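You operate a simulated robot arm through the tools that you are given. There is no shell and no other tool. Be economical: measure what you need, move in short steps, check, and stop when the job is done.

Carry out the task below with a simulated robot arm. There is one attempt and no reset: what you move stays moved.

JOB
Put things in order on the top of the far table. At the end: the blue holder from the top of the far table stands where the blue tube stood; the green pad stands on top of the silver nozzle; the grey jar from the top of the far table is on the silver tray; the silver chuck from the top of the far table stands where the green pad stood; the blue tube from the top of the far table stands where the grey jar stood; whatever was shut is shut again. Leave all else as you found it, and nothing knocked over.
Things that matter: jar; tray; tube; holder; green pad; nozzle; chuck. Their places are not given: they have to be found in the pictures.

The check looks at the end state, three seconds after you hand in, the way a careful person would. Anything else that was tipped, shoved, dropped, spilled or broken makes it a failure.

ROBOT AND FRAMES
A 7-joint arm with a two-finger parallel gripper, fixed in place. Base frame: the origin is at the foot of the arm, x ahead of it, y to its left, z up; the work surface is at about z = 0. Units: mm, rad, N and s.
With the tool pointing down near the work surface it reaches from about 220 to 580 mm from the base axis. Its first joint turns from -1.152 to 1.152 rad. Payload 2.5 kg.
Tool frame: the origin (TCP) lies between the finger pads and is the grasp point; the fingertips stand 23 mm ahead of it; z points along the fingers, y is the line along which they close. Largest opening 94 mm; finger width 38, thickness 10; the body of the gripper, 54 by 96 mm, starts 39 mm behind the TCP.
Orientation is told as [roll, pitch, yaw] about the base's x, y, z axes, in that order, counted from this pose: with the fingers straight down and closing along the base's y, the tool's x points along the base's -x, its y along +y and its z along -z.

CONTROLS
- The arm moves only by the tool jog_arm. Its argument "deltas" is a list that holds one entry, the list of rows, each a list of 7 numbers: the opening in per cent of the stroke, from 0 (shut) to 100 (fully open), then the shift along the tool's x, y, z in units of 100 mm (1.0 is 100 mm), then the turn, a rotation vector about the tool's x, y, z in units of 45 degrees (1.0 is 45 degrees). In form: [[[fingers, tx, ty, tz, wx, wy, wz], ...]]. A call has 1 to 12 rows; each row is the pose to reach, as a shift and turn from the pose commanded when the call began, along the tool's axes at that moment. A call with a number of a shift or a turn outside -1 to 1 is refused whole. Each row takes 0.2 s and may step no farther than 50 mm and 0.15 rad from the row before; otherwise, or with a gripper value out of range, the whole call is refused. Where a pose cannot be reached the arm comes as near as it can. A force on the tool above 40 N (or 10 N above the force at the start of the call, whichever is more), or a blocked arm, ends the call early, and 0.2 s more pass. The fingers move at their own pace (about 108 mm/s each) and stop on an object; they squeeze with about 36 N. The grip force told is the motor's: it shows also when the fingers shut on nothing. Time passes only in rows, and 0.2 s behind the last, so rows that repeat a pose let the fingers close. It gives the time, the measured TCP pose, the force on the tool (base axes), the opening and the grip force at its end, in the units of the frame above (readings bear some noise).
- Cameras (640 x 400 px; columns grow to the right, rows downward): "scene" is fixed at [107.2, -410.5, 530.4]; the picture's right is [0.88, -0.48, 0.00], its down [-0.34, -0.62, -0.71] and it looks along [0.34, 0.62, -0.71] (base axes); focal length 302 px, centre (320, 200). "wrist" rides on the gripper at [-39, 0, -44] in the tool frame; the picture's right is [0.00, -1.00, 0.00], its down [0.97, 0.00, -0.24] and it looks along [0.24, 0.00, 0.97] (tool axes); focal length 218 px, centre (320, 200).
- grab_frame(camera): a new picture of that camera. The clock stands still meanwhile.
- measure_at(camera, pixels): for up to 12 pixels [column, row] of the newest picture of that camera ("zoom" is the newest enlarged one), the place [x, y, z] in the base frame of the surface seen there, good to about 2 mm. The clock stands still meanwhile.
- close_up(camera, box): a new picture of the part [left, top, right, bottom] of that camera's present view, enlarged. The clock stands still meanwhile.
- finish_job(): hands the job in; it is judged then, once.

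Work in short steps. Measure before you move; look again where a grasp or a placing could have gone wrong, and mend it. You have 80 turns and 54 pictures in all, those below and enlarged ones among them. Open the gripper and draw the arm clear of the work before you hand the job in, unless the task says otherwise; then end with one line.

The tools are called after "Emit:" by a JSON object that holds its "op" and its "data". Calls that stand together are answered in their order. jog_arm: Moves the arm, as the interface text tells. Its arguments: {"type":"object","properties":{"deltas":{"type":"array"}},"required":["deltas"]} The other tools are called the same way: grab_frame (camera) takes a picture; measure_at (camera, pixels) gives the place of the surface under pixels of a picture; close_up (camera, box) takes an enlarged picture of a part of a camera's view; finish_job () hands the job in.

At the start:

```text
clock: 0.0
tool_pos: [328.9, 58.8, 252.4]
tool_rot: [0.002, 0.002, 0.0]
wrist_force: [0.6, 0.0, -0.4]
opening: 93.8
grip_force: 0.0
```

scene: 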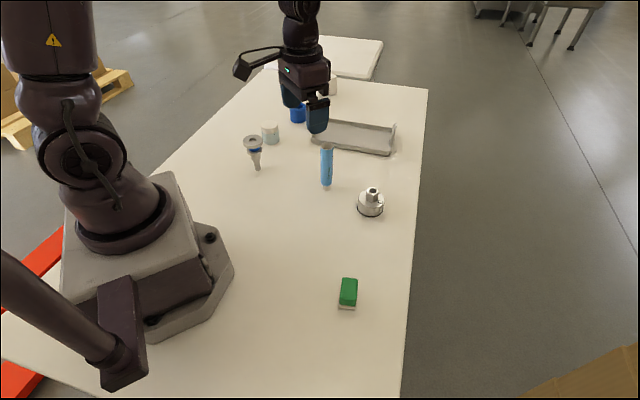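
wrist: 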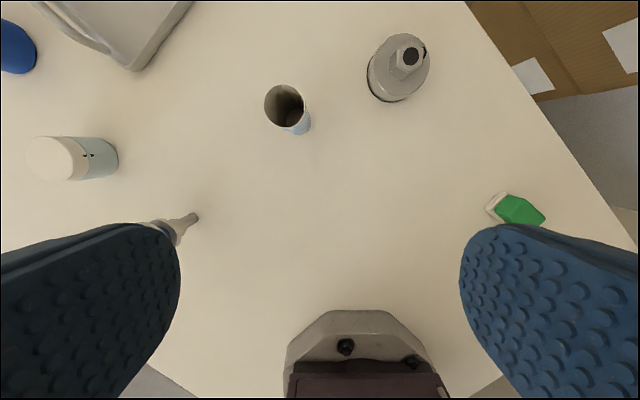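

The scene shows a jar (270,132), nozzle (255,150), tube (327,165), chuck (371,203), pad (348,292), tray (355,137) and a blue thing behind the gripper (298,113). I'll enlarge the views to identify things.

Emit:
{"op": "close_up", "data": {"camera": "scene", "box": [220, 60, 430, 191]}}

Emit:
{"op": "close_up", "data": {"camera": "scene", "box": [240, 180, 440, 320]}}

```text
3.05 times, centred on (325, 126) of scene
```

zoom: 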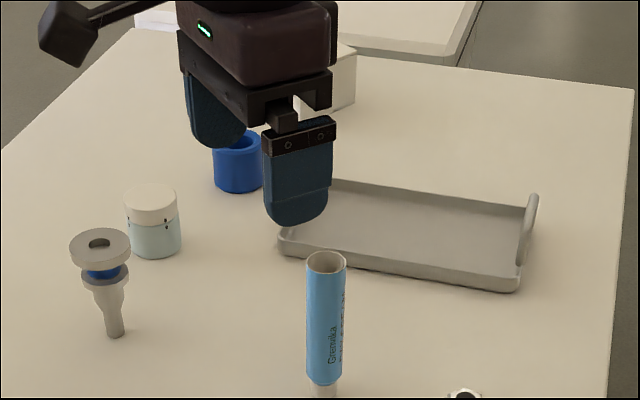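

```text
2.86 times, centred on (340, 250) of scene
```

zoom: 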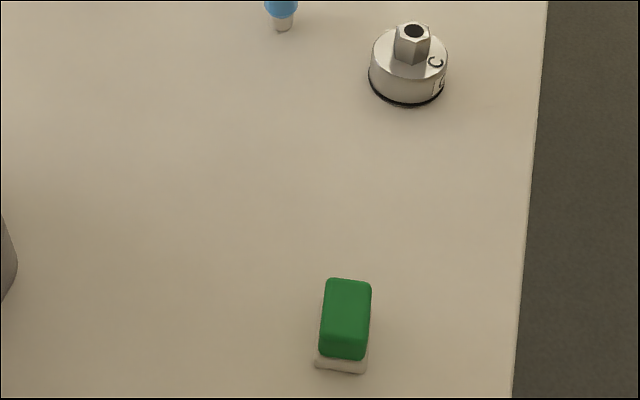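

Measuring the main objects in the scene while I lift the arm back to see what the gripper hides.

Emit:
{"op": "measure_at", "data": {"camera": "scene", "pixels": [[372, 190], [370, 208], [348, 283], [347, 306], [327, 147], [327, 188], [253, 139], [257, 170], [270, 125], [270, 142], [362, 142], [334, 86]]}}

Emit:
{"op": "jog_arm", "data": {"deltas": [[[100, -0.3, 0, -0.3, 0, 0, 0], [100, -0.6, 0, -0.6, 0, 0, 0], [100, -0.8, 0.2, -0.9, 0, 0, 0], [100, -0.9, 0.4, -1.0, 0, 0, 0]]]}}

Emit:
{"op": "grab_frame", "data": {"camera": "wrist"}}

Emit:
{"op": "grab_frame", "data": {"camera": "scene"}}

```text
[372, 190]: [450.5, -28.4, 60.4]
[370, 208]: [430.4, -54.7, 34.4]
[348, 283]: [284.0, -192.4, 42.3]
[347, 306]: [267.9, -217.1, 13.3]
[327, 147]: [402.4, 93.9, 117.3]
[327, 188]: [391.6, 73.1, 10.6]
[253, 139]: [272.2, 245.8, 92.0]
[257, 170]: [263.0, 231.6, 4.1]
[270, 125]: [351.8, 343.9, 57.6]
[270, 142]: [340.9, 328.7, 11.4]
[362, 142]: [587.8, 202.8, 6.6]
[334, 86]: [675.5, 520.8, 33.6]
```

```text
clock: 1.0
tool_pos: [419.1, 97.8, 353.5]
tool_rot: [0.001, 0.002, -0.001]
wrist_force: [0.0, -0.3, 0.8]
opening: 94.0
grip_force: 0.1
```

```text
49 pictures are left
```

wrist: 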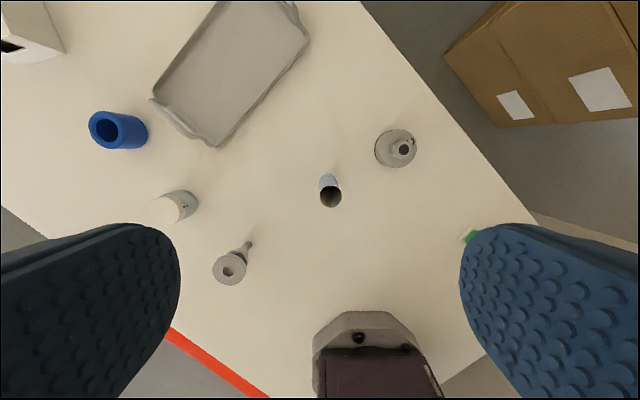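

```text
48 pictures are left
```

scene: 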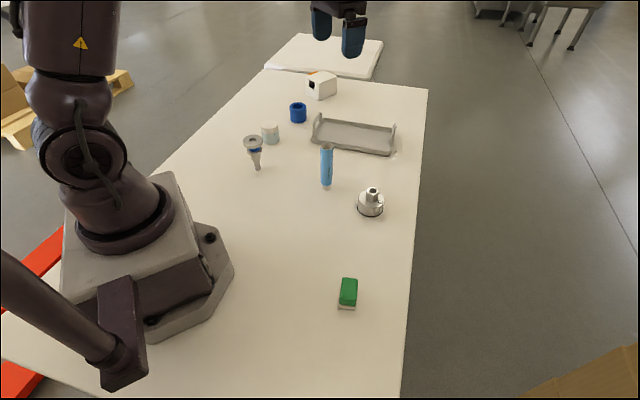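

Now the holder is clear at (298,113). I measure rims and centres via zooms.

Emit:
{"op": "close_up", "data": {"camera": "scene", "box": [235, 60, 345, 180]}}

Emit:
{"op": "measure_at", "data": {"camera": "wrist", "pixels": [[89, 127], [105, 112], [121, 127], [104, 144], [147, 132], [158, 210], [150, 204], [184, 218], [213, 270], [246, 268], [229, 253], [229, 286]]}}

Emit:
{"op": "measure_at", "data": {"camera": "scene", "pixels": [[291, 105], [305, 105], [298, 101], [298, 109], [298, 120], [315, 119], [394, 128], [390, 152], [314, 142], [355, 130], [340, 140], [375, 138]]}}

```text
3.33 times, centred on (290, 120) of scene
```

zoom: 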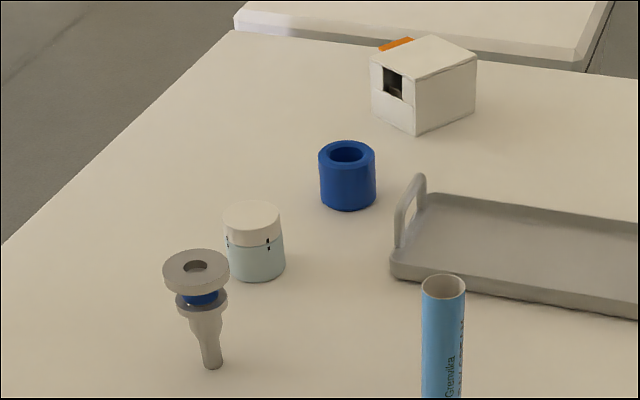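

```text
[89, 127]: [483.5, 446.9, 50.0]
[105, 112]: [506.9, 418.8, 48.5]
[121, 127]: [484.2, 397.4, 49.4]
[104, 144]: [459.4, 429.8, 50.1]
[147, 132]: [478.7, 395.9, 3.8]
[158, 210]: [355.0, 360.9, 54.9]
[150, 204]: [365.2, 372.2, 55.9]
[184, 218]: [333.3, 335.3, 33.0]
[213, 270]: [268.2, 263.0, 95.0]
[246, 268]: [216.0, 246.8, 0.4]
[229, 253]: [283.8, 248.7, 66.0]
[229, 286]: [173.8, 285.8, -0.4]
```

```text
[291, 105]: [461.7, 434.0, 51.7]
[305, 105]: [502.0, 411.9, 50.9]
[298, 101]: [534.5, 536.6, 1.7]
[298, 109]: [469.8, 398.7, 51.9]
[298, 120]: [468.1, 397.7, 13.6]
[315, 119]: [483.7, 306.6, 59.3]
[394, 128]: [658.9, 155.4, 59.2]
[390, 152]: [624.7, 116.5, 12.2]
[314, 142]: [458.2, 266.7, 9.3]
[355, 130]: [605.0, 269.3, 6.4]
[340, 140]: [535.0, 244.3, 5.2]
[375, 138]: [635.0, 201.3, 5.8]
```

Using the zoom picture, I measure the jar and nozzle outlines, and the tray.

Emit:
{"op": "measure_at", "data": {"camera": "zoom", "pixels": [[224, 222], [280, 222], [252, 205], [252, 236], [231, 260], [283, 260], [166, 270], [227, 270], [196, 252], [196, 286], [204, 364], [220, 362]]}}

Emit:
{"op": "measure_at", "data": {"camera": "wrist", "pixels": [[158, 95], [213, 140], [222, 10], [300, 40], [180, 100], [210, 125], [195, 90], [230, 90], [260, 40], [320, 200], [342, 200], [331, 186]]}}

Emit:
{"op": "close_up", "data": {"camera": "scene", "box": [300, 130, 420, 220]}}

```text
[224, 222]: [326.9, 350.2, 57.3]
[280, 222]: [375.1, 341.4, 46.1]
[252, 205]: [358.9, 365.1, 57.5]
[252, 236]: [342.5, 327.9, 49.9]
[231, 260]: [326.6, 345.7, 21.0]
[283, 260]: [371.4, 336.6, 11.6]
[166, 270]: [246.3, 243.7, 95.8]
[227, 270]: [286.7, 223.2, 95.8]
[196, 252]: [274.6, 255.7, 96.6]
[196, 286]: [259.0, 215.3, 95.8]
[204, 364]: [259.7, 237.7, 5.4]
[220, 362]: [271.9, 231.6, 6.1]
```

```text
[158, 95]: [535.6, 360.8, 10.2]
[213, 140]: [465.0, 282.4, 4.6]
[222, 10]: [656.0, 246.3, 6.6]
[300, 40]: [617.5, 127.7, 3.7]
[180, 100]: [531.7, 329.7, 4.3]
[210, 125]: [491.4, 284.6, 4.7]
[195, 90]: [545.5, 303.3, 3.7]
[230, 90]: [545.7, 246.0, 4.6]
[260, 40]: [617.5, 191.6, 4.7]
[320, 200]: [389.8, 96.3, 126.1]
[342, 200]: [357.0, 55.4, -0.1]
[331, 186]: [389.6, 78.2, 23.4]
```

```text
4.44 times, centred on (360, 175) of scene
```

zoom: 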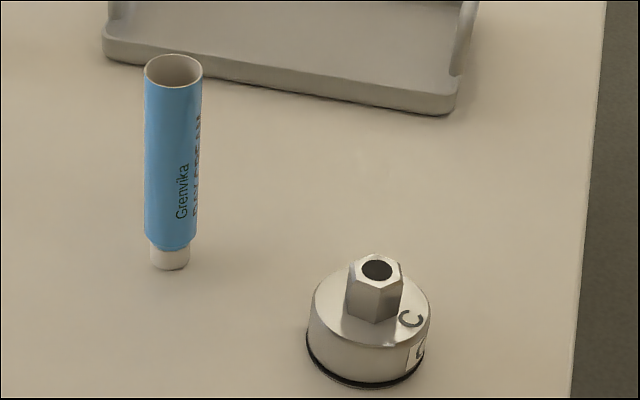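

Jar centre is about (349,345), 58 high; tray floor at z≈5; nozzle top z≈96 at (267,235). First the jar: turn the yaw towards it and move sideways at height.

Emit:
{"op": "jog_arm", "data": {"deltas": [[[100, 0.1, 0.15, 0, 0, 0, -0.16], [100, 0.2, 0.3, 0, 0, 0, -0.32], [100, 0.35, 0.5, 0, 0, 0, -0.48], [100, 0.5, 0.7, 0, 0, 0, -0.64], [100, 0.6, 0.85, 0, 0, 0, -0.8], [100, 0.7, 1.0, 0, 0, 0, -0.955]]]}}

Emit:
{"op": "jog_arm", "data": {"deltas": [[[100, -0.2, 0.2, 0.2, 0, 0, 0], [100, -0.4, 0.4, 0.5, 0, 0, 0], [100, -0.65, 0.65, 0.8, 0, 0, 0], [100, -0.85, 0.85, 1.0, 0, 0, 0], [100, -1.0, 1.0, 1.0, 0, 0, 0]]]}}

Emit:
{"op": "grab_frame", "data": {"camera": "wrist"}}

```text
clock: 2.4
tool_pos: [349.1, 199.5, 352.1]
tool_rot: [-0.001, 0.002, 0.754]
wrist_force: [-0.3, 0.3, -1.1]
opening: 93.6
grip_force: 0.1
```

```text
clock: 3.6
tool_pos: [353.6, 341.0, 253.3]
tool_rot: [0.0, -0.001, 0.75]
wrist_force: [0.0, 0.1, -1.2]
opening: 94.2
grip_force: 0.1
```

```text
45 pictures are left
```

wrist: 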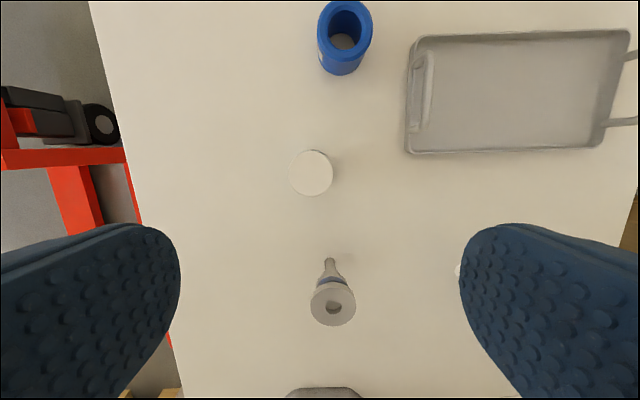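

Good top view: jar lid at (312,173), nozzle disc at (333,303), tray at (415..635, 30..150). Measuring these.

Emit:
{"op": "measure_at", "data": {"camera": "wrist", "pixels": [[292, 173], [331, 173], [312, 153], [312, 193], [313, 303], [353, 303], [333, 323], [410, 148], [605, 140], [600, 148], [420, 40], [622, 40]]}}

Emit:
{"op": "measure_at", "data": {"camera": "wrist", "pixels": [[414, 130], [425, 60], [428, 90], [436, 130], [470, 130], [470, 150], [470, 142], [470, 40], [470, 32], [520, 95], [470, 95], [450, 95]]}}

```text
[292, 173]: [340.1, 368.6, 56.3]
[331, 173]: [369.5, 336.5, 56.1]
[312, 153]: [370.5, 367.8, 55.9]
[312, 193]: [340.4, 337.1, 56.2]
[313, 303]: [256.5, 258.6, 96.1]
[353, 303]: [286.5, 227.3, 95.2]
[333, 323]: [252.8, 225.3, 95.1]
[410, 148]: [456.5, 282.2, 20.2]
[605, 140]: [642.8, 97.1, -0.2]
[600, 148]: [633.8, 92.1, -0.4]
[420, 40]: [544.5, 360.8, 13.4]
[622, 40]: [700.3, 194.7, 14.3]
```

```text
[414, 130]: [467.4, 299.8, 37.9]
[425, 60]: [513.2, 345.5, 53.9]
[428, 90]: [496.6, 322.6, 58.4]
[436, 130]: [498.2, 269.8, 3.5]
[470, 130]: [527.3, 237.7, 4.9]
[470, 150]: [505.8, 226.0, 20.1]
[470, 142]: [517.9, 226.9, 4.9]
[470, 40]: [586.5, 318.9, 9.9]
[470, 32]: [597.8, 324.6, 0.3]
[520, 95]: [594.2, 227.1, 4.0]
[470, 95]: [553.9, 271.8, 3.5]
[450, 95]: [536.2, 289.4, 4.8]
```

Jar centre ≈(355,352). I line up with it and descend, then check.

Emit:
{"op": "jog_arm", "data": {"deltas": [[[100, -0.07, 0.07, 0.3, 0, 0, 0], [100, -0.07, 0.07, 0.65, 0, 0, 0], [100, -0.07, 0.07, 1.0, 0, 0, 0]]]}}

Emit:
{"op": "grab_frame", "data": {"camera": "wrist"}}

```text
clock: 4.4
tool_pos: [355.0, 351.3, 153.1]
tool_rot: [0.0, 0.0, 0.75]
wrist_force: [-0.1, 0.0, -0.3]
opening: 93.8
grip_force: 0.2
```

```text
44 pictures are left
```

wrist: 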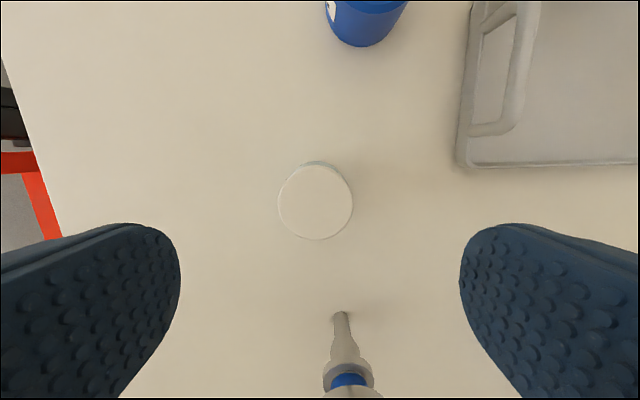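

Jar lid is at (316,201), centred within 3 mm. Descend to grasp height z≈32 and close.

Emit:
{"op": "jog_arm", "data": {"deltas": [[[100, -0.03, 0.02, 0.4, 0, 0, 0], [100, -0.03, 0.02, 0.75, 0, 0, 0], [100, -0.03, 0.02, 1.0, 0, 0, 0]]]}}

Emit:
{"op": "jog_arm", "data": {"deltas": [[[100, 0, 0, 0.2, 0, 0, 0], [40, 0, 0, 0.2, 0, 0, 0], [20, 0, 0, 0.2, 0, 0, 0], [20, 0, 0, 0.2, 0, 0, 0]]]}}

Emit:
{"op": "grab_frame", "data": {"camera": "wrist"}}

```text
clock: 5.2
tool_pos: [355.7, 354.5, 50.2]
tool_rot: [-0.001, -0.003, 0.749]
wrist_force: [-0.1, 0.0, -0.1]
opening: 94.1
grip_force: 0.1
```

```text
clock: 6.2
tool_pos: [355.5, 354.7, 30.1]
tool_rot: [-0.001, 0.002, 0.752]
wrist_force: [0.6, 0.2, -0.3]
opening: 50.9
grip_force: 36.4
```

```text
43 pictures are left
```

wrist: 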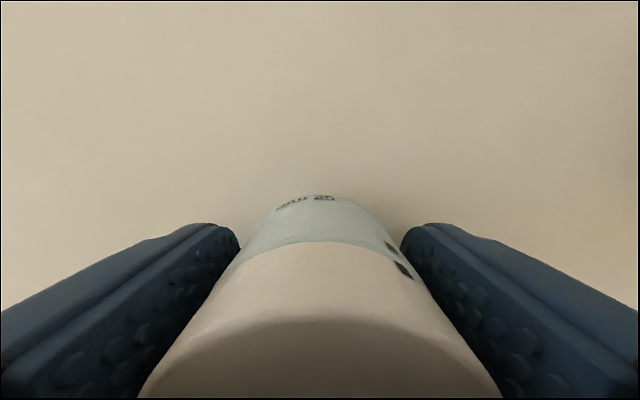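

Gripped at 51 mm. Measure the jar's rim at (320,320) to know its offset from the TCP.

Emit:
{"op": "measure_at", "data": {"camera": "wrist", "pixels": [[320, 322], [320, 335], [320, 300], [320, 250], [320, 225], [160, 385], [480, 385], [320, 390]]}}

Emit:
{"op": "jog_arm", "data": {"deltas": [[[20, 0, 0, -0.3, 0, 0, 0], [20, 0, 0, -0.7, 0, 0, 0], [20, 0, 0, -1.0, 0, 0, 0]]]}}

```text
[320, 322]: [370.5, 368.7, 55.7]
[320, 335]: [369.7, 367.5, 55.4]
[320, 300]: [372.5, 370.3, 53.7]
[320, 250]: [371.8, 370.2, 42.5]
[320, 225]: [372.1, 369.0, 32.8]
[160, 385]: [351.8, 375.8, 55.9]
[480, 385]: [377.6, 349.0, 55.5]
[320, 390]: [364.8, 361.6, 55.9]
```

```text
clock: 7.0
tool_pos: [354.3, 353.9, 130.3]
tool_rot: [-0.001, -0.001, 0.75]
wrist_force: [-0.2, 0.3, 0.1]
opening: 19.0
grip_force: 0.0
```

The grip reads empty (opening 19, force 0): the jar was lost. Looking.

Emit:
{"op": "grab_frame", "data": {"camera": "wrist"}}

Emit:
{"op": "close_up", "data": {"camera": "scene", "box": [220, 60, 380, 180]}}

```text
42 pictures are left
```

wrist: 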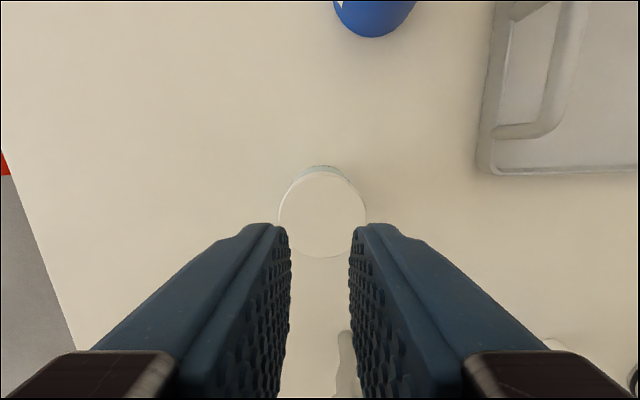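

```text
3.33 times, centred on (300, 120) of scene
```

zoom: 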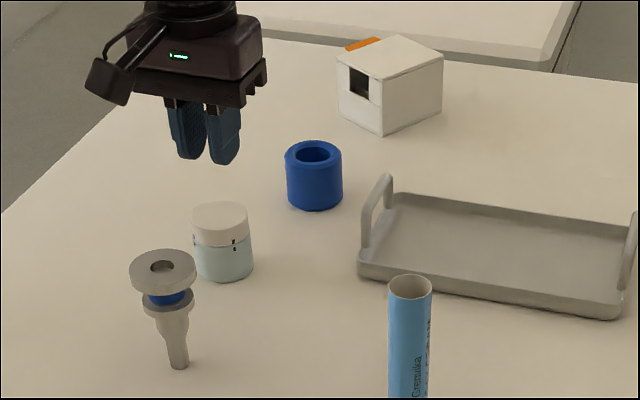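

The jar still stands in place; it just slipped. I'll re-grasp, squeeze fully shut and lift slowly.

Emit:
{"op": "jog_arm", "data": {"deltas": [[[100, 0, 0, 0, 0, 0, 0], [100, 0, 0, 0, 0, 0, 0], [100, 0, 0, 0.2, 0, 0, 0], [100, 0, 0, 0.55, 0, 0, 0], [100, 0, 0, 0.85, 0, 0, 0], [100, 0, 0, 1.0, 0, 0, 0], [0, 0, 0, 1.0, 0, 0, 0], [0, 0, 0, 1.0, 0, 0, 0], [0, 0, 0, 1.0, 0, 0, 0], [0, 0, 0, 1.0, 0, 0, 0], [0, 0, 0, 1.0, 0, 0, 0]]]}}

Emit:
{"op": "jog_arm", "data": {"deltas": [[[0, 0, 0, -0.02, 0, 0, 0], [0, 0, 0, -0.05, 0, 0, 0], [0, 0, 0, -0.08, 0, 0, 0], [0, 0, 0, -0.12, 0, 0, 0]]]}}

Emit:
{"op": "grab_frame", "data": {"camera": "wrist"}}

```text
clock: 9.4
tool_pos: [354.5, 355.1, 30.3]
tool_rot: [-0.001, 0.0, 0.752]
wrist_force: [-0.3, -0.1, 0.1]
opening: 51.1
grip_force: 36.2
```

```text
clock: 10.4
tool_pos: [355.3, 353.6, 43.4]
tool_rot: [0.0, -0.001, 0.75]
wrist_force: [-0.2, -0.2, -0.8]
opening: 51.0
grip_force: 36.2
```

```text
40 pictures are left
```

wrist: 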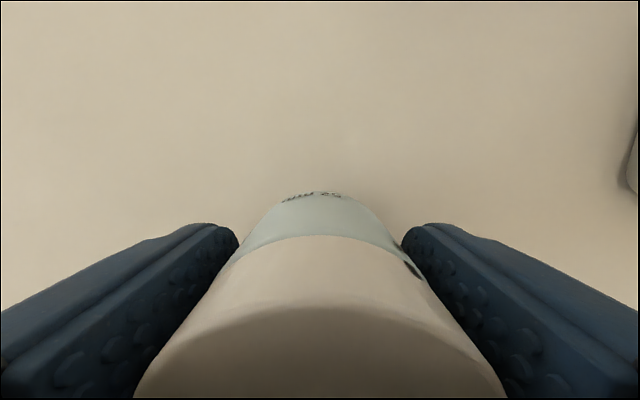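

The grip holds at 51 mm; check whether the lid height rose.

Emit:
{"op": "measure_at", "data": {"camera": "wrist", "pixels": [[320, 322], [320, 350], [320, 225], [200, 350], [440, 350]]}}

Emit:
{"op": "close_up", "data": {"camera": "scene", "box": [220, 60, 340, 180]}}

```text
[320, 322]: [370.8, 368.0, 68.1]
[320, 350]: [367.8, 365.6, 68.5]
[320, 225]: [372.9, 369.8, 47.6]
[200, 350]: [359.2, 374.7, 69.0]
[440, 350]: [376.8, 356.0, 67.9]
```

```text
3.33 times, centred on (280, 120) of scene
```

zoom: 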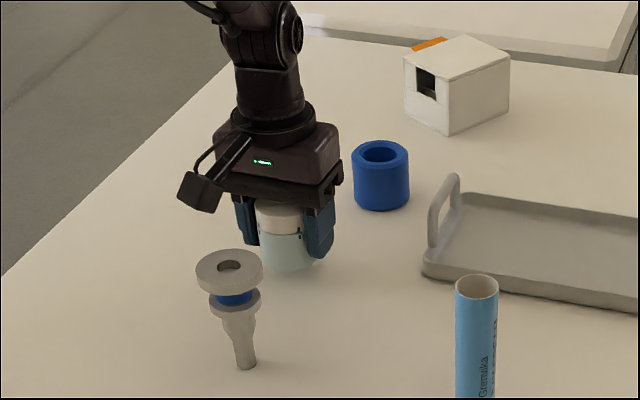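

The jar is up 12 mm. Lift further gently to z≈120, then move towards the tray.

Emit:
{"op": "jog_arm", "data": {"deltas": [[[0, 0, 0, -0.06, 0, 0, 0], [0, 0, 0, -0.15, 0, 0, 0], [0, 0, 0, -0.27, 0, 0, 0], [0, 0, 0, -0.39, 0, 0, 0], [0, 0, 0, -0.51, 0, 0, 0], [0, 0, 0, -0.63, 0, 0, 0], [0, 0, 0, -0.71, 0, 0, 0], [0, 0, 0, -0.77, 0, 0, 0]]]}}

Emit:
{"op": "jog_arm", "data": {"deltas": [[[0, -0.02, -0.05, 0, 0, 0, 0], [0, -0.06, -0.14, 0, 0, 0, 0], [0, -0.1, -0.25, 0, 0, 0, 0], [0, -0.15, -0.37, 0, 0, 0, 0], [0, -0.2, -0.49, 0, 0, 0, 0], [0, -0.25, -0.61, 0, 0, 0, 0], [0, -0.29, -0.73, 0, 0, 0, 0], [0, -0.33, -0.84, 0, 0, 0, 0], [0, -0.355, -0.93, 0, 0, 0, 0]]]}}

Emit:
{"op": "jog_arm", "data": {"deltas": [[[0, -0.02, -0.05, 0, 0, 0, 0], [0, -0.06, -0.14, 0, 0, 0, 0], [0, -0.1, -0.25, 0, 0, 0, 0], [0, -0.15, -0.37, 0, 0, 0, 0], [0, -0.2, -0.49, 0, 0, 0, 0], [0, -0.25, -0.61, 0, 0, 0, 0], [0, -0.29, -0.73, 0, 0, 0, 0], [0, -0.33, -0.84, 0, 0, 0, 0], [0, -0.355, -0.92, 0, 0, 0, 0]]]}}

Emit:
{"op": "grab_frame", "data": {"camera": "wrist"}}

Emit:
{"op": "grab_frame", "data": {"camera": "scene"}}

```text
clock: 12.2
tool_pos: [355.2, 353.8, 120.4]
tool_rot: [-0.001, 0.0, 0.751]
wrist_force: [-1.0, -0.7, -1.1]
opening: 50.8
grip_force: 36.3
```

```text
clock: 14.2
tool_pos: [445.9, 310.3, 120.0]
tool_rot: [0.001, 0.0, 0.751]
wrist_force: [-0.1, 0.3, 0.4]
opening: 51.0
grip_force: 36.1
```

```text
clock: 16.2
tool_pos: [534.0, 266.8, 121.4]
tool_rot: [0.0, -0.001, 0.751]
wrist_force: [0.1, 0.8, -1.7]
opening: 50.8
grip_force: 36.6
```

```text
38 pictures are left
```

wrist: 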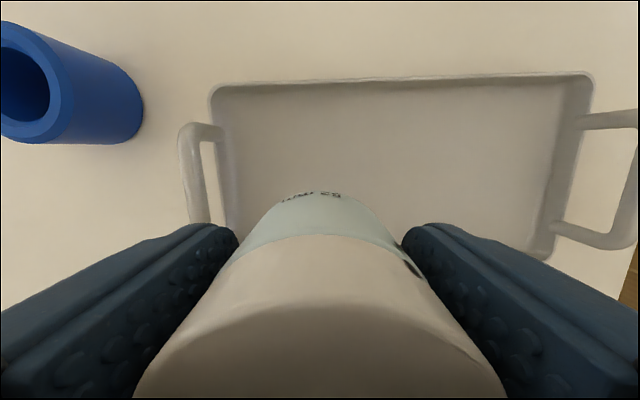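

```text
37 pictures are left
```

scene: 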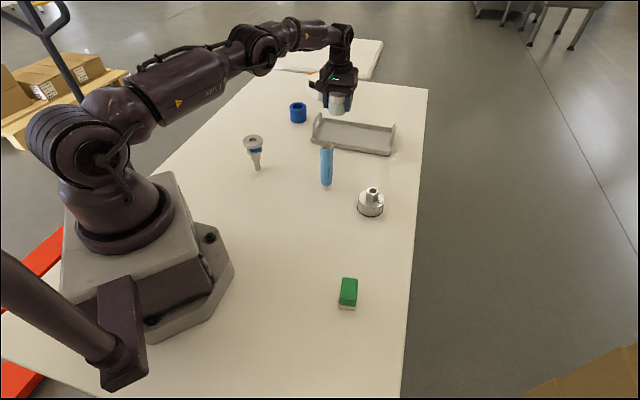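

Over the tray and reachable. Check tray inner points around the jar before lowering.

Emit:
{"op": "measure_at", "data": {"camera": "wrist", "pixels": [[188, 130], [205, 215], [232, 150], [240, 95], [560, 90], [415, 215], [300, 130]]}}

Emit:
{"op": "measure_at", "data": {"camera": "scene", "pixels": [[314, 140], [330, 147], [345, 150], [360, 153], [330, 142], [345, 145], [320, 141], [316, 125]]}}

```text
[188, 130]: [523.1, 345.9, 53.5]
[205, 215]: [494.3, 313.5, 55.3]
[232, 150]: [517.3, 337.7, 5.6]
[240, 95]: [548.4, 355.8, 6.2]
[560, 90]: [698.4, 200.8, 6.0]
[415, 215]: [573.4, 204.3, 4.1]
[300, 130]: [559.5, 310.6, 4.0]
```

```text
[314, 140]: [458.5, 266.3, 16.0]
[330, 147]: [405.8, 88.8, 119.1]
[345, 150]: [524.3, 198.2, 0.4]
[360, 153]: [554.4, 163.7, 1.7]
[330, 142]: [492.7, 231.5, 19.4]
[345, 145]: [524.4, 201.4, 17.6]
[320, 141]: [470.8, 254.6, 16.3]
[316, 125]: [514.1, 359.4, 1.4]
```

Good clearances (near rim ~49 mm away). Lowering slowly to tray floor.

Emit:
{"op": "jog_arm", "data": {"deltas": [[[0, 0, 0, 0.1, 0, 0, 0], [0, 0, 0, 0.22, 0, 0, 0], [0, 0, 0, 0.34, 0, 0, 0], [0, 0, 0, 0.46, 0, 0, 0], [0, 0, 0, 0.58, 0, 0, 0], [0, 0, 0, 0.68, 0, 0, 0], [0, 0, 0, 0.76, 0, 0, 0], [0, 0, 0, 0.81, 0, 0, 0], [0, 0, 0, 0.84, 0, 0, 0], [0, 0, 0, 0.86, 0, 0, 0]]]}}

Emit:
{"op": "grab_frame", "data": {"camera": "wrist"}}

```text
clock: 18.4
tool_pos: [529.7, 264.4, 35.6]
tool_rot: [0.001, -0.001, 0.752]
wrist_force: [0.2, -0.7, -1.0]
opening: 51.0
grip_force: 36.5
out of reach, approached as far as the arm can: row 8, 9, 10
```

```text
36 pictures are left
```

wrist: 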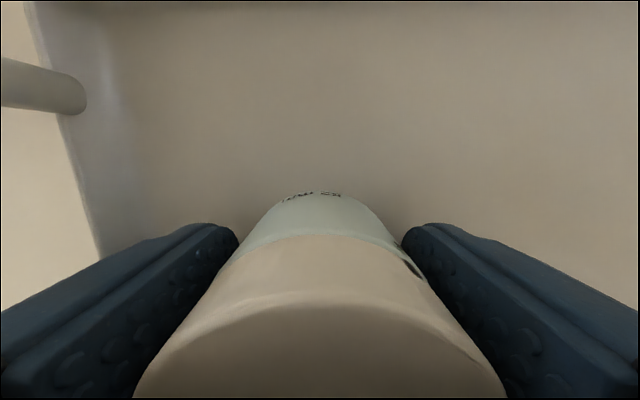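

Jar is on or within a millimetre of the floor. Open moderately and rise.

Emit:
{"op": "jog_arm", "data": {"deltas": [[[60, 0, 0, 0, 0, 0, 0], [70, 0, 0, 0, 0, 0, 0], [70, 0, 0, 0, 0, 0, 0], [70, 0, 0, -0.2, 0, 0, 0], [70, 0, 0, -0.5, 0, 0, 0], [70, 0, 0, -0.9, 0, 0, 0]]]}}

Emit:
{"op": "grab_frame", "data": {"camera": "wrist"}}

```text
clock: 19.8
tool_pos: [529.9, 264.5, 125.4]
tool_rot: [0.0, 0.001, 0.749]
wrist_force: [0.1, -0.5, -0.3]
opening: 66.0
grip_force: 0.0
```

```text
35 pictures are left
```

wrist: 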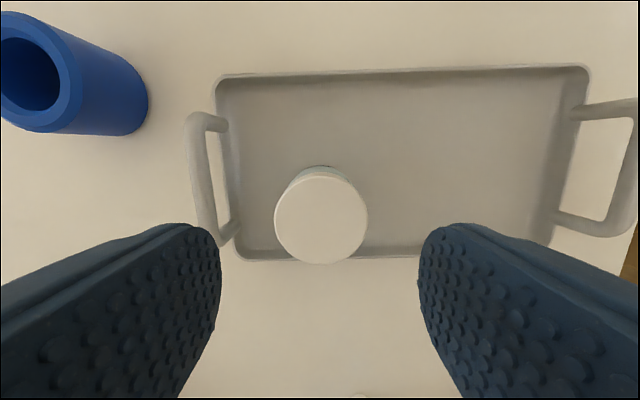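

Jar stands in the tray. Now go to the tube: rise, retract and turn.

Emit:
{"op": "jog_arm", "data": {"deltas": [[[100, 0.0, 0, -0.4, 0, 0, 0], [100, 0.3, -0.05, -0.7, 0, 0, 0], [100, 0.6, -0.1, -1.0, 0, 0, 0], [100, 0.9, -0.15, -1.0, 0, 0, 0], [100, 1.0, -0.2, -1.0, 0, 0, 0]]]}}

Emit:
{"op": "jog_arm", "data": {"deltas": [[[100, 0.2, -0.03, -0.2, 0, 0, 0.17], [100, 0.5, -0.06, -0.3, 0, 0, 0.34], [100, 0.8, -0.09, -0.3, 0, 0, 0.51], [100, 1.0, -0.12, -0.3, 0, 0, 0.675]]]}}

Emit:
{"op": "grab_frame", "data": {"camera": "wrist"}}

Emit:
{"op": "grab_frame", "data": {"camera": "scene"}}

```text
clock: 21.0
tool_pos: [469.5, 182.7, 224.6]
tool_rot: [-0.001, 0.002, 0.753]
wrist_force: [-0.2, -0.3, -0.5]
opening: 94.2
grip_force: 0.0
```

```text
clock: 22.0
tool_pos: [406.4, 105.2, 257.5]
tool_rot: [0.0, 0.001, 0.218]
wrist_force: [-0.2, 0.4, 0.5]
opening: 94.3
grip_force: 0.2
```

```text
34 pictures are left
```

wrist: 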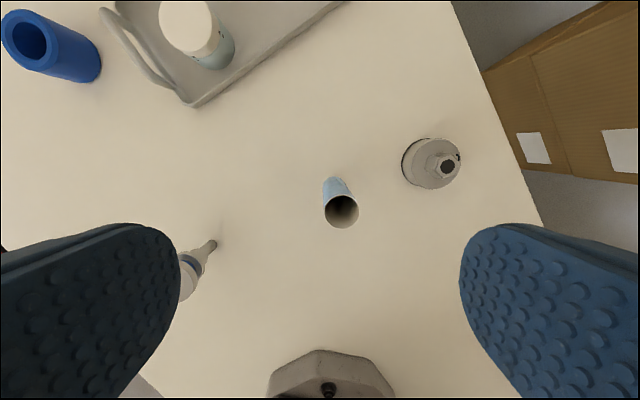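

```text
33 pictures are left
```

scene: 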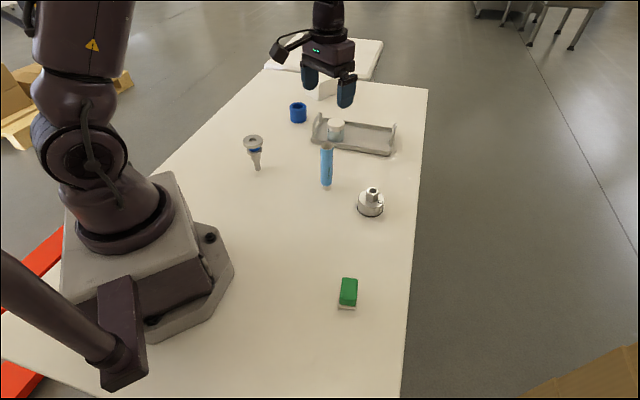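

Tube rim seen at (341,211). Measuring its rim points and body.

Emit:
{"op": "measure_at", "data": {"camera": "wrist", "pixels": [[325, 210], [357, 210], [341, 196], [341, 226], [331, 183], [345, 183], [338, 180]]}}

Emit:
{"op": "measure_at", "data": {"camera": "scene", "pixels": [[321, 165], [327, 165], [332, 165], [327, 180], [327, 189], [324, 188], [330, 188]]}}

Emit:
{"op": "measure_at", "data": {"camera": "wrist", "pixels": [[402, 160], [458, 160], [430, 188], [430, 140], [440, 165], [455, 160], [440, 155]]}}

```text
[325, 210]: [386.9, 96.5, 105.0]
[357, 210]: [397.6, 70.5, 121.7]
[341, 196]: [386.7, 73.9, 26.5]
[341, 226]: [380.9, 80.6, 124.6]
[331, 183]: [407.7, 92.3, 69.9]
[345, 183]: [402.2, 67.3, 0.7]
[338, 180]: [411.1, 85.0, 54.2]
```

```text
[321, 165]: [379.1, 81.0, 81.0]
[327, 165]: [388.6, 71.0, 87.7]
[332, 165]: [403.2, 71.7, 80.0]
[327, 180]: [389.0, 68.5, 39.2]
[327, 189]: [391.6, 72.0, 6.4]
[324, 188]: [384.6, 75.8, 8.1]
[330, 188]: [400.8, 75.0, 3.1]
```

```text
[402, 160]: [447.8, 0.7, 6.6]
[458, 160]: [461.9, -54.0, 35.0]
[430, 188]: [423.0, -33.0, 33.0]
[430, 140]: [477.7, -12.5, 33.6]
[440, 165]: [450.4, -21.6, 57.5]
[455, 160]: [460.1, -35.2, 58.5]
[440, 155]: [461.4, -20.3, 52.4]
```

Tube centre ≈(395.5,82.5), Ø28, top 125. Line up and descend to z 93, close.

Emit:
{"op": "jog_arm", "data": {"deltas": [[[100, 0.155, -0.2, 0.0, 0, 0, 0], [100, 0.155, -0.2, 0.3, 0, 0, 0], [100, 0.155, -0.2, 0.6, 0, 0, 0], [100, 0.155, -0.2, 0.8, 0, 0, 0]]]}}

Emit:
{"op": "grab_frame", "data": {"camera": "wrist"}}

```text
clock: 23.0
tool_pos: [395.5, 81.7, 174.5]
tool_rot: [0.001, -0.001, 0.22]
wrist_force: [0.8, -0.3, 0.5]
opening: 93.9
grip_force: 0.0
```

```text
32 pictures are left
```

wrist: 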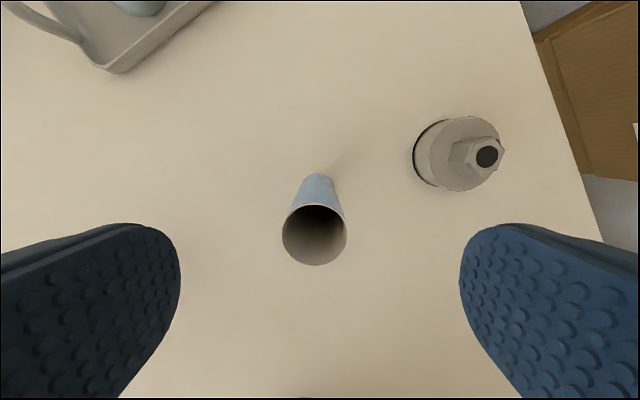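

Centred within 2 mm. Descend and grip, then lift gently.

Emit:
{"op": "jog_arm", "data": {"deltas": [[[100, 0.01, 0.02, 0.3, 0, 0, 0], [100, 0.01, 0.02, 0.6, 0, 0, 0], [100, 0.01, 0.02, 0.81, 0, 0, 0], [40, 0.01, 0.02, 0.81, 0, 0, 0], [0, 0.01, 0.02, 0.81, 0, 0, 0], [0, 0.01, 0.02, 0.81, 0, 0, 0], [0, 0.01, 0.02, 0.81, 0, 0, 0]]]}}

Emit:
{"op": "jog_arm", "data": {"deltas": [[[0, 0, 0, -0.03, 0, 0, 0], [0, 0, 0, -0.08, 0, 0, 0], [0, 0, 0, -0.15, 0, 0, 0], [0, 0, 0, -0.25, 0, 0, 0], [0, 0, 0, -0.37, 0, 0, 0], [0, 0, 0, -0.5, 0, 0, 0], [0, 0, 0, -0.65, 0, 0, 0], [0, 0, 0, -0.8, 0, 0, 0], [0, 0, 0, -0.92, 0, 0, 0], [0, 0, 0, -1.0, 0, 0, 0]]]}}

Emit:
{"op": "grab_frame", "data": {"camera": "wrist"}}

Emit:
{"op": "close_up", "data": {"camera": "scene", "box": [240, 50, 420, 220]}}

```text
clock: 24.6
tool_pos: [392.9, 85.7, 95.0]
tool_rot: [0.0, 0.001, 0.22]
wrist_force: [-0.2, 0.2, 0.2]
opening: 28.7
grip_force: 36.5
```

```text
clock: 26.8
tool_pos: [392.4, 86.2, 195.6]
tool_rot: [-0.001, 0.0, 0.22]
wrist_force: [-0.2, 0.4, -0.4]
opening: 28.4
grip_force: 35.8
```

```text
31 pictures are left
```

wrist: 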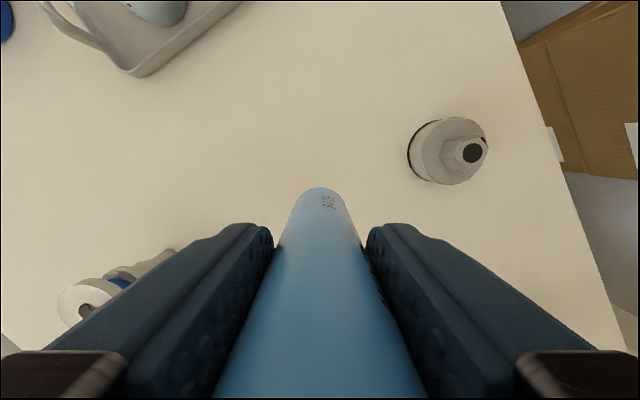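

```text
2.35 times, centred on (330, 135) of scene
```

zoom: 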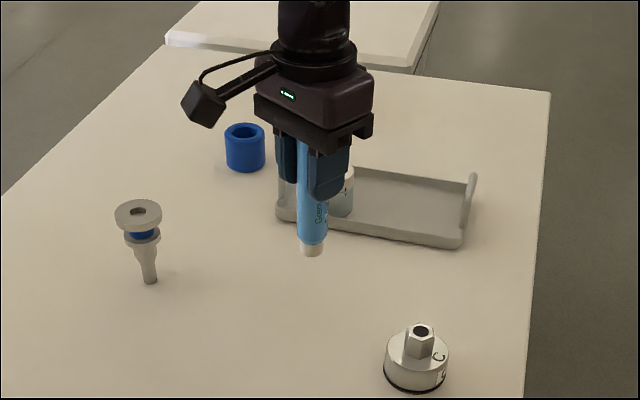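

Tube held upright. Carry it toward the jar's old place (354,352), turning yaw to 0.75.

Emit:
{"op": "jog_arm", "data": {"deltas": [[[0, 0, 0.08, 0, 0, 0, -0.06], [0, -0.01, 0.2, 0, 0, 0, -0.14], [0, -0.02, 0.33, 0, 0, 0, -0.23], [0, -0.03, 0.46, 0, 0, 0, -0.32], [0, -0.04, 0.59, 0, 0, 0, -0.41], [0, -0.05, 0.72, 0, 0, 0, -0.5], [0, -0.06, 0.85, 0, 0, 0, -0.59], [0, -0.075, 0.987, 0, 0, 0, -0.675]]]}}

Emit:
{"op": "jog_arm", "data": {"deltas": [[[0, -0.08, 0.1, 0, 0, 0, 0], [0, -0.18, 0.24, 0, 0, 0, 0], [0, -0.28, 0.38, 0, 0, 0, 0], [0, -0.38, 0.52, 0, 0, 0, 0], [0, -0.48, 0.66, 0, 0, 0, 0], [0, -0.6, 0.8, 0, 0, 0, 0]]]}}

```text
clock: 28.6
tool_pos: [376.9, 182.4, 195.9]
tool_rot: [0.001, 0.001, 0.753]
wrist_force: [-0.5, -0.8, 0.0]
opening: 28.4
grip_force: 35.8
```

```text
clock: 30.0
tool_pos: [367.3, 281.4, 194.2]
tool_rot: [0.0, 0.0, 0.75]
wrist_force: [0.3, 0.0, -0.2]
opening: 28.4
grip_force: 36.3
```

Final shift above the place, then lower by the same 100 mm.

Emit:
{"op": "jog_arm", "data": {"deltas": [[[0, -0.09, 0.15, 0, 0, 0, 0], [0, -0.18, 0.3, 0, 0, 0, 0], [0, -0.28, 0.45, 0, 0, 0, 0], [0, -0.384, 0.607, 0, 0, 0, 0], [0, -0.384, 0.607, 0, 0, 0, 0]]]}}

Emit:
{"op": "jog_arm", "data": {"deltas": [[[0, 0, 0, 0.1, 0, 0, 0], [0, 0, 0, 0.25, 0, 0, 0], [0, 0, 0, 0.4, 0, 0, 0], [0, 0, 0, 0.55, 0, 0, 0], [0, 0, 0, 0.7, 0, 0, 0], [0, 0, 0, 0.82, 0, 0, 0], [0, 0, 0, 0.9, 0, 0, 0], [0, 0, 0, 0.95, 0, 0, 0], [0, 0, 0, 0.98, 0, 0, 0], [0, 0, 0, 0.995, 0, 0, 0]]]}}

Emit:
{"op": "close_up", "data": {"camera": "scene", "box": [220, 60, 380, 180]}}

```text
clock: 31.2
tool_pos: [352.7, 351.3, 196.2]
tool_rot: [-0.001, 0.001, 0.751]
wrist_force: [-0.3, 0.5, 0.0]
opening: 28.5
grip_force: 36.3
```

```text
clock: 33.4
tool_pos: [354.4, 352.0, 94.5]
tool_rot: [0.0, -0.001, 0.75]
wrist_force: [-0.6, -1.2, 3.7]
opening: 28.3
grip_force: 36.0
```

```text
3.33 times, centred on (300, 120) of scene
```

zoom: 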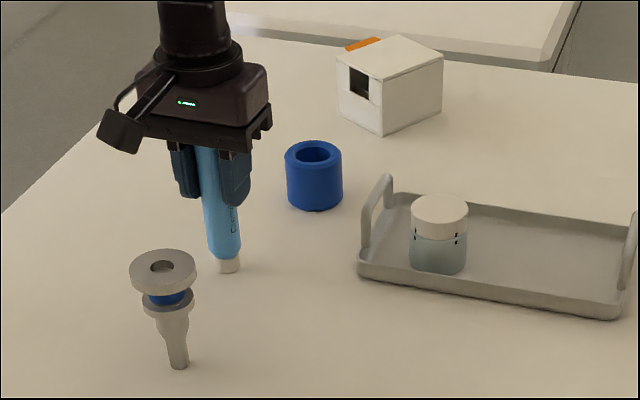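

Contact felt (3.7 N). Release and rise straight up.

Emit:
{"op": "jog_arm", "data": {"deltas": [[[50, 0, 0, 0, 0, 0, 0], [100, 0, 0, 0, 0, 0, 0], [100, 0, 0, 0, 0, 0, 0], [100, 0, 0, -0.3, 0, 0, 0], [100, 0, 0, -0.65, 0, 0, 0], [100, 0, 0, -1.0, 0, 0, 0]]]}}

Emit:
{"op": "grab_frame", "data": {"camera": "wrist"}}

```text
clock: 34.8
tool_pos: [354.4, 350.4, 195.7]
tool_rot: [0.001, -0.001, 0.75]
wrist_force: [-0.2, -0.7, 0.3]
opening: 94.1
grip_force: 0.0
```

```text
28 pictures are left
```

wrist: 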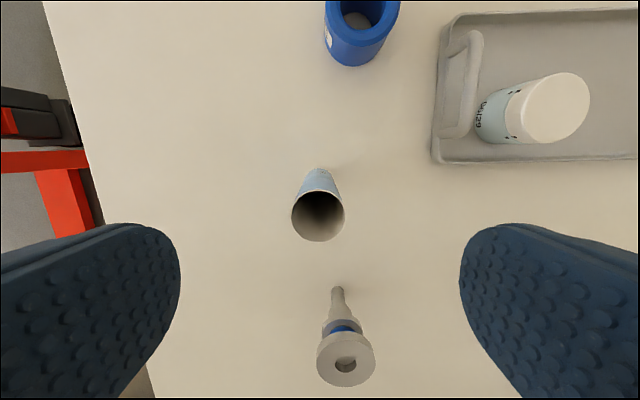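

Tube stands where the jar stood. Now the holder at (483,422), r≈641: beyond vertical reach, so I tilt the tool 0.45 rad outward and approach.

Emit:
{"op": "jog_arm", "data": {"deltas": [[[100, -0.12, -0.08, -0.1, 0, -0.14, 0], [100, -0.25, -0.17, -0.1, 0, -0.29, 0], [100, -0.42, -0.26, -0.1, 0, -0.43, 0], [100, -0.6, -0.353, -0.1, 0, -0.573, 0]]]}}

Emit:
{"op": "jog_arm", "data": {"deltas": [[[100, -0.12, 0, 0.28, 0, 0, 0], [100, -0.24, 0, 0.56, 0, 0, 0], [100, -0.37, 0, 0.845, 0, 0, 0]]]}}

Emit:
{"op": "grab_frame", "data": {"camera": "wrist"}}

Emit:
{"op": "close_up", "data": {"camera": "scene", "box": [220, 50, 400, 180]}}

```text
clock: 35.8
tool_pos: [422.5, 367.1, 205.7]
tool_rot: [0.002, -0.453, 0.752]
wrist_force: [0.4, -0.3, 0.1]
opening: 94.1
grip_force: 0.0
```

```text
clock: 36.6
tool_pos: [474.5, 416.5, 146.5]
tool_rot: [0.001, -0.451, 0.751]
wrist_force: [-0.3, 0.6, 0.1]
opening: 94.0
grip_force: 0.1
```

```text
27 pictures are left
```

wrist: 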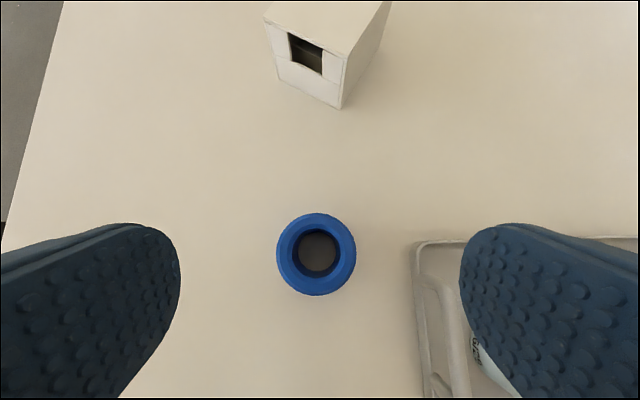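

```text
3.08 times, centred on (310, 115) of scene
```

zoom: 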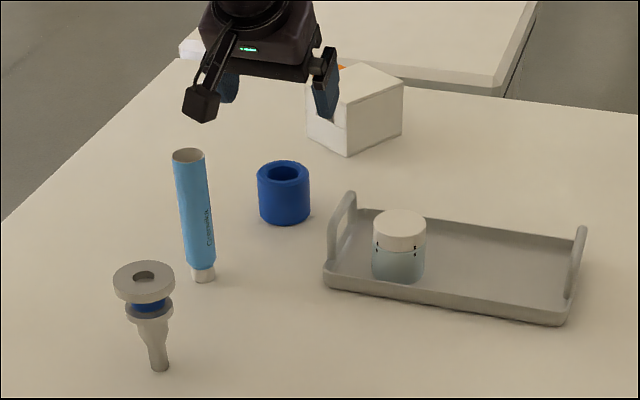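

Holder is centred at (316,254), fingers clear of tray. Move down vertically in two steps and grip.

Emit:
{"op": "jog_arm", "data": {"deltas": [[[100, 0.08, 0.01, 0.25, 0, 0, 0], [100, 0.18, 0.01, 0.5, 0, 0, 0], [100, 0.28, 0.01, 0.75, 0, 0, 0], [100, 0.36, 0.01, 0.95, 0, 0, 0]]]}}

Emit:
{"op": "grab_frame", "data": {"camera": "wrist"}}

```text
clock: 37.3
tool_pos: [484.4, 423.2, 107.8]
tool_rot: [-0.002, -0.477, 0.748]
wrist_force: [2.6, -1.6, 25.1]
opening: 94.0
grip_force: 0.1
stopped in row 3: the force on the tool passed its limit (the readings are from after the stop); the commanded pose is now the measured one
```

```text
25 pictures are left
```

wrist: 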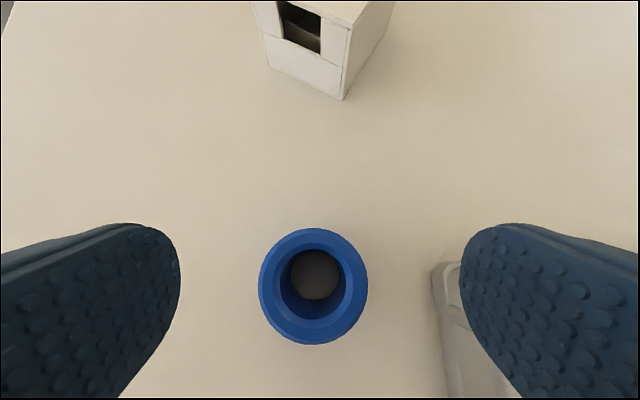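

An upward force stopped me: probably the hand/forearm touching the tube at (354,352). Check the scene.

Emit:
{"op": "close_up", "data": {"camera": "scene", "box": [220, 50, 400, 180]}}

```text
3.08 times, centred on (310, 115) of scene
```

zoom: 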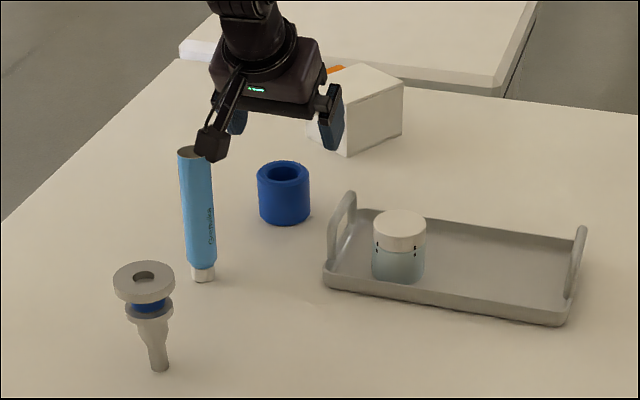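

A box-like part of the hand (inward side) rests on the tube's top; the tube still stands. Back straight up.

Emit:
{"op": "jog_arm", "data": {"deltas": [[[100, -0.046, 0, -0.089, 0, 0, 0], [100, -0.14, 0, -0.27, 0, 0, 0], [100, -0.3, 0, -0.58, 0, 0, 0], [100, -0.41, 0, -0.8, 0, 0, 0]]]}}

Emit:
{"op": "close_up", "data": {"camera": "scene", "box": [200, 30, 380, 180]}}

```text
clock: 38.3
tool_pos: [479.8, 421.3, 190.1]
tool_rot: [-0.002, -0.466, 0.75]
wrist_force: [0.6, -0.2, -0.2]
opening: 94.1
grip_force: 0.0
```

```text
2.67 times, centred on (290, 105) of scene
```

zoom: 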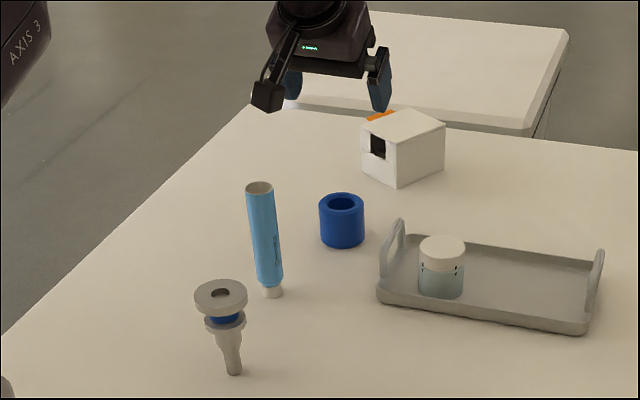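

Tube upright. Measure whether it shifted.

Emit:
{"op": "measure_at", "data": {"camera": "zoom", "pixels": [[273, 294], [265, 270], [272, 240], [281, 240], [262, 240], [343, 240], [320, 220], [364, 220]]}}

```text
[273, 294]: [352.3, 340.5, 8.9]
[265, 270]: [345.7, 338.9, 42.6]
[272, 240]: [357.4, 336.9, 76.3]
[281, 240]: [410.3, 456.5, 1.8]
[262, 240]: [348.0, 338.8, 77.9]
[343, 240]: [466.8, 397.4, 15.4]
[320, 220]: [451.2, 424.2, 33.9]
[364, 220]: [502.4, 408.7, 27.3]
```

Tube within ~4 mm of its target. I'll approach the holder with yaw ≈0.2 so the protruding box passes left of the tube.

Emit:
{"op": "jog_arm", "data": {"deltas": [[[80, 0, 0, 0, 0.063, 0, 0.125], [75, 0, 0, 0, 0.126, 0, 0.25], [70, 0, 0, 0, 0.189, 0, 0.375], [70, 0, 0, 0, 0.252, 0, 0.5], [70, 0, 0, 0, 0.315, 0, 0.625]]]}}

Emit:
{"op": "grab_frame", "data": {"camera": "wrist"}}

Emit:
{"op": "close_up", "data": {"camera": "scene", "box": [200, 30, 380, 180]}}

```text
clock: 39.5
tool_pos: [482.3, 421.8, 192.0]
tool_rot: [0.0, -0.47, 0.195]
wrist_force: [0.9, 0.0, -1.0]
opening: 65.7
grip_force: 0.1
```

```text
22 pictures are left
```

wrist: 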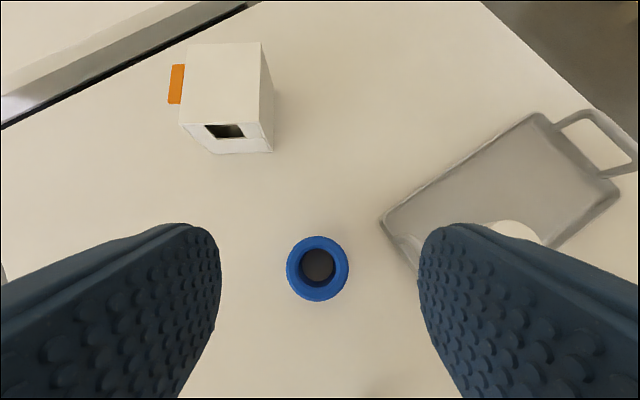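

```text
2.67 times, centred on (290, 105) of scene
```

zoom: 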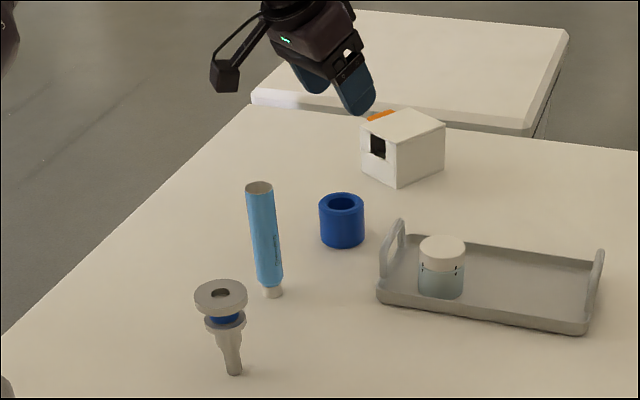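

The box now swings far left of the tube. Measure holder rim from here and descend the first part vertically.

Emit:
{"op": "measure_at", "data": {"camera": "wrist", "pixels": [[290, 268], [346, 268], [318, 240], [318, 297], [400, 225], [385, 218]]}}

Emit:
{"op": "jog_arm", "data": {"deltas": [[[70, 0.12, 0, 0.235, 0, 0, 0], [70, 0.24, 0, 0.47, 0, 0, 0], [70, 0.358, 0, 0.705, 0, 0, 0]]]}}

Emit:
{"op": "grab_frame", "data": {"camera": "wrist"}}

```text
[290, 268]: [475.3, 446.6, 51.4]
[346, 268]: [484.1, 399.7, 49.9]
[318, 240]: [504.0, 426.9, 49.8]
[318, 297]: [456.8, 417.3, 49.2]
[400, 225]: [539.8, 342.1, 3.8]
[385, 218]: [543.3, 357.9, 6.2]
```

```text
clock: 40.3
tool_pos: [480.1, 422.7, 113.5]
tool_rot: [0.0, -0.469, 0.2]
wrist_force: [0.3, 0.0, -0.4]
opening: 66.0
grip_force: 0.1
```

```text
20 pictures are left
```

wrist: 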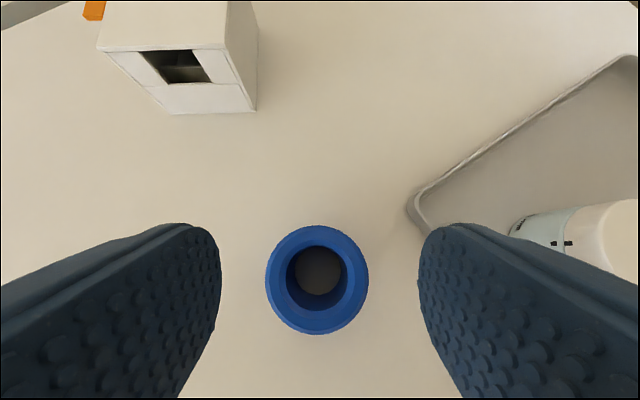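

Holder centre (480,422), aligned. Descend to z≈34 and close.

Emit:
{"op": "jog_arm", "data": {"deltas": [[[70, 0.12, 0, 0.235, 0, 0, 0], [70, 0.24, 0, 0.47, 0, 0, 0], [70, 0.32, 0, 0.63, 0, 0, 0], [70, 0.358, 0, 0.705, 0, 0, 0]]]}}

Emit:
{"op": "jog_arm", "data": {"deltas": [[[40, 0, 0, 0, 0, 0, 0], [0, 0, 0, 0, 0, 0, 0], [0, 0, 0, 0, 0, 0, 0], [0, 0, 0, 0, 0, 0, 0]]]}}

```text
clock: 41.3
tool_pos: [480.8, 421.4, 33.5]
tool_rot: [0.001, -0.469, 0.199]
wrist_force: [-0.1, -0.3, 0.1]
opening: 65.9
grip_force: 0.1
```

```text
clock: 42.3
tool_pos: [481.2, 421.8, 34.8]
tool_rot: [-0.002, -0.47, 0.199]
wrist_force: [0.2, -1.1, 0.7]
opening: 53.5
grip_force: 36.4
```

Holder gripped (53.5). Lift slowly 100 mm.

Emit:
{"op": "jog_arm", "data": {"deltas": [[[0, -0.01, 0, -0.02, 0, 0, 0], [0, -0.03, 0, -0.06, 0, 0, 0], [0, -0.07, 0, -0.135, 0, 0, 0], [0, -0.12, 0, -0.235, 0, 0, 0], [0, -0.18, 0, -0.35, 0, 0, 0], [0, -0.24, 0, -0.47, 0, 0, 0], [0, -0.3, 0, -0.59, 0, 0, 0], [0, -0.36, 0, -0.71, 0, 0, 0], [0, -0.41, 0, -0.81, 0, 0, 0], [0, -0.453, 0, -0.892, 0, 0, 0]]]}}

Emit:
{"op": "grab_frame", "data": {"camera": "wrist"}}

```text
clock: 44.5
tool_pos: [481.9, 422.5, 134.0]
tool_rot: [0.003, -0.468, 0.199]
wrist_force: [-0.7, -0.6, -1.0]
opening: 53.5
grip_force: 35.6
```

```text
19 pictures are left
```

wrist: 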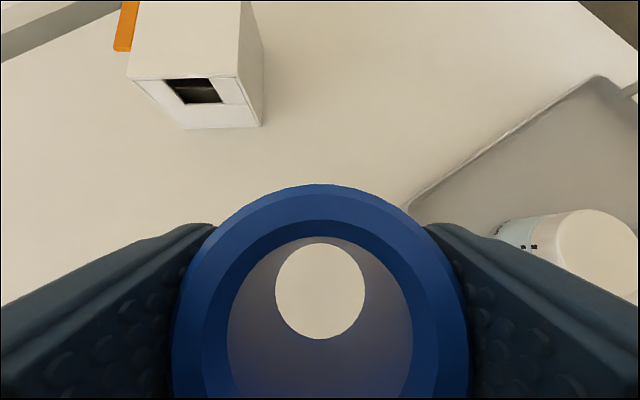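

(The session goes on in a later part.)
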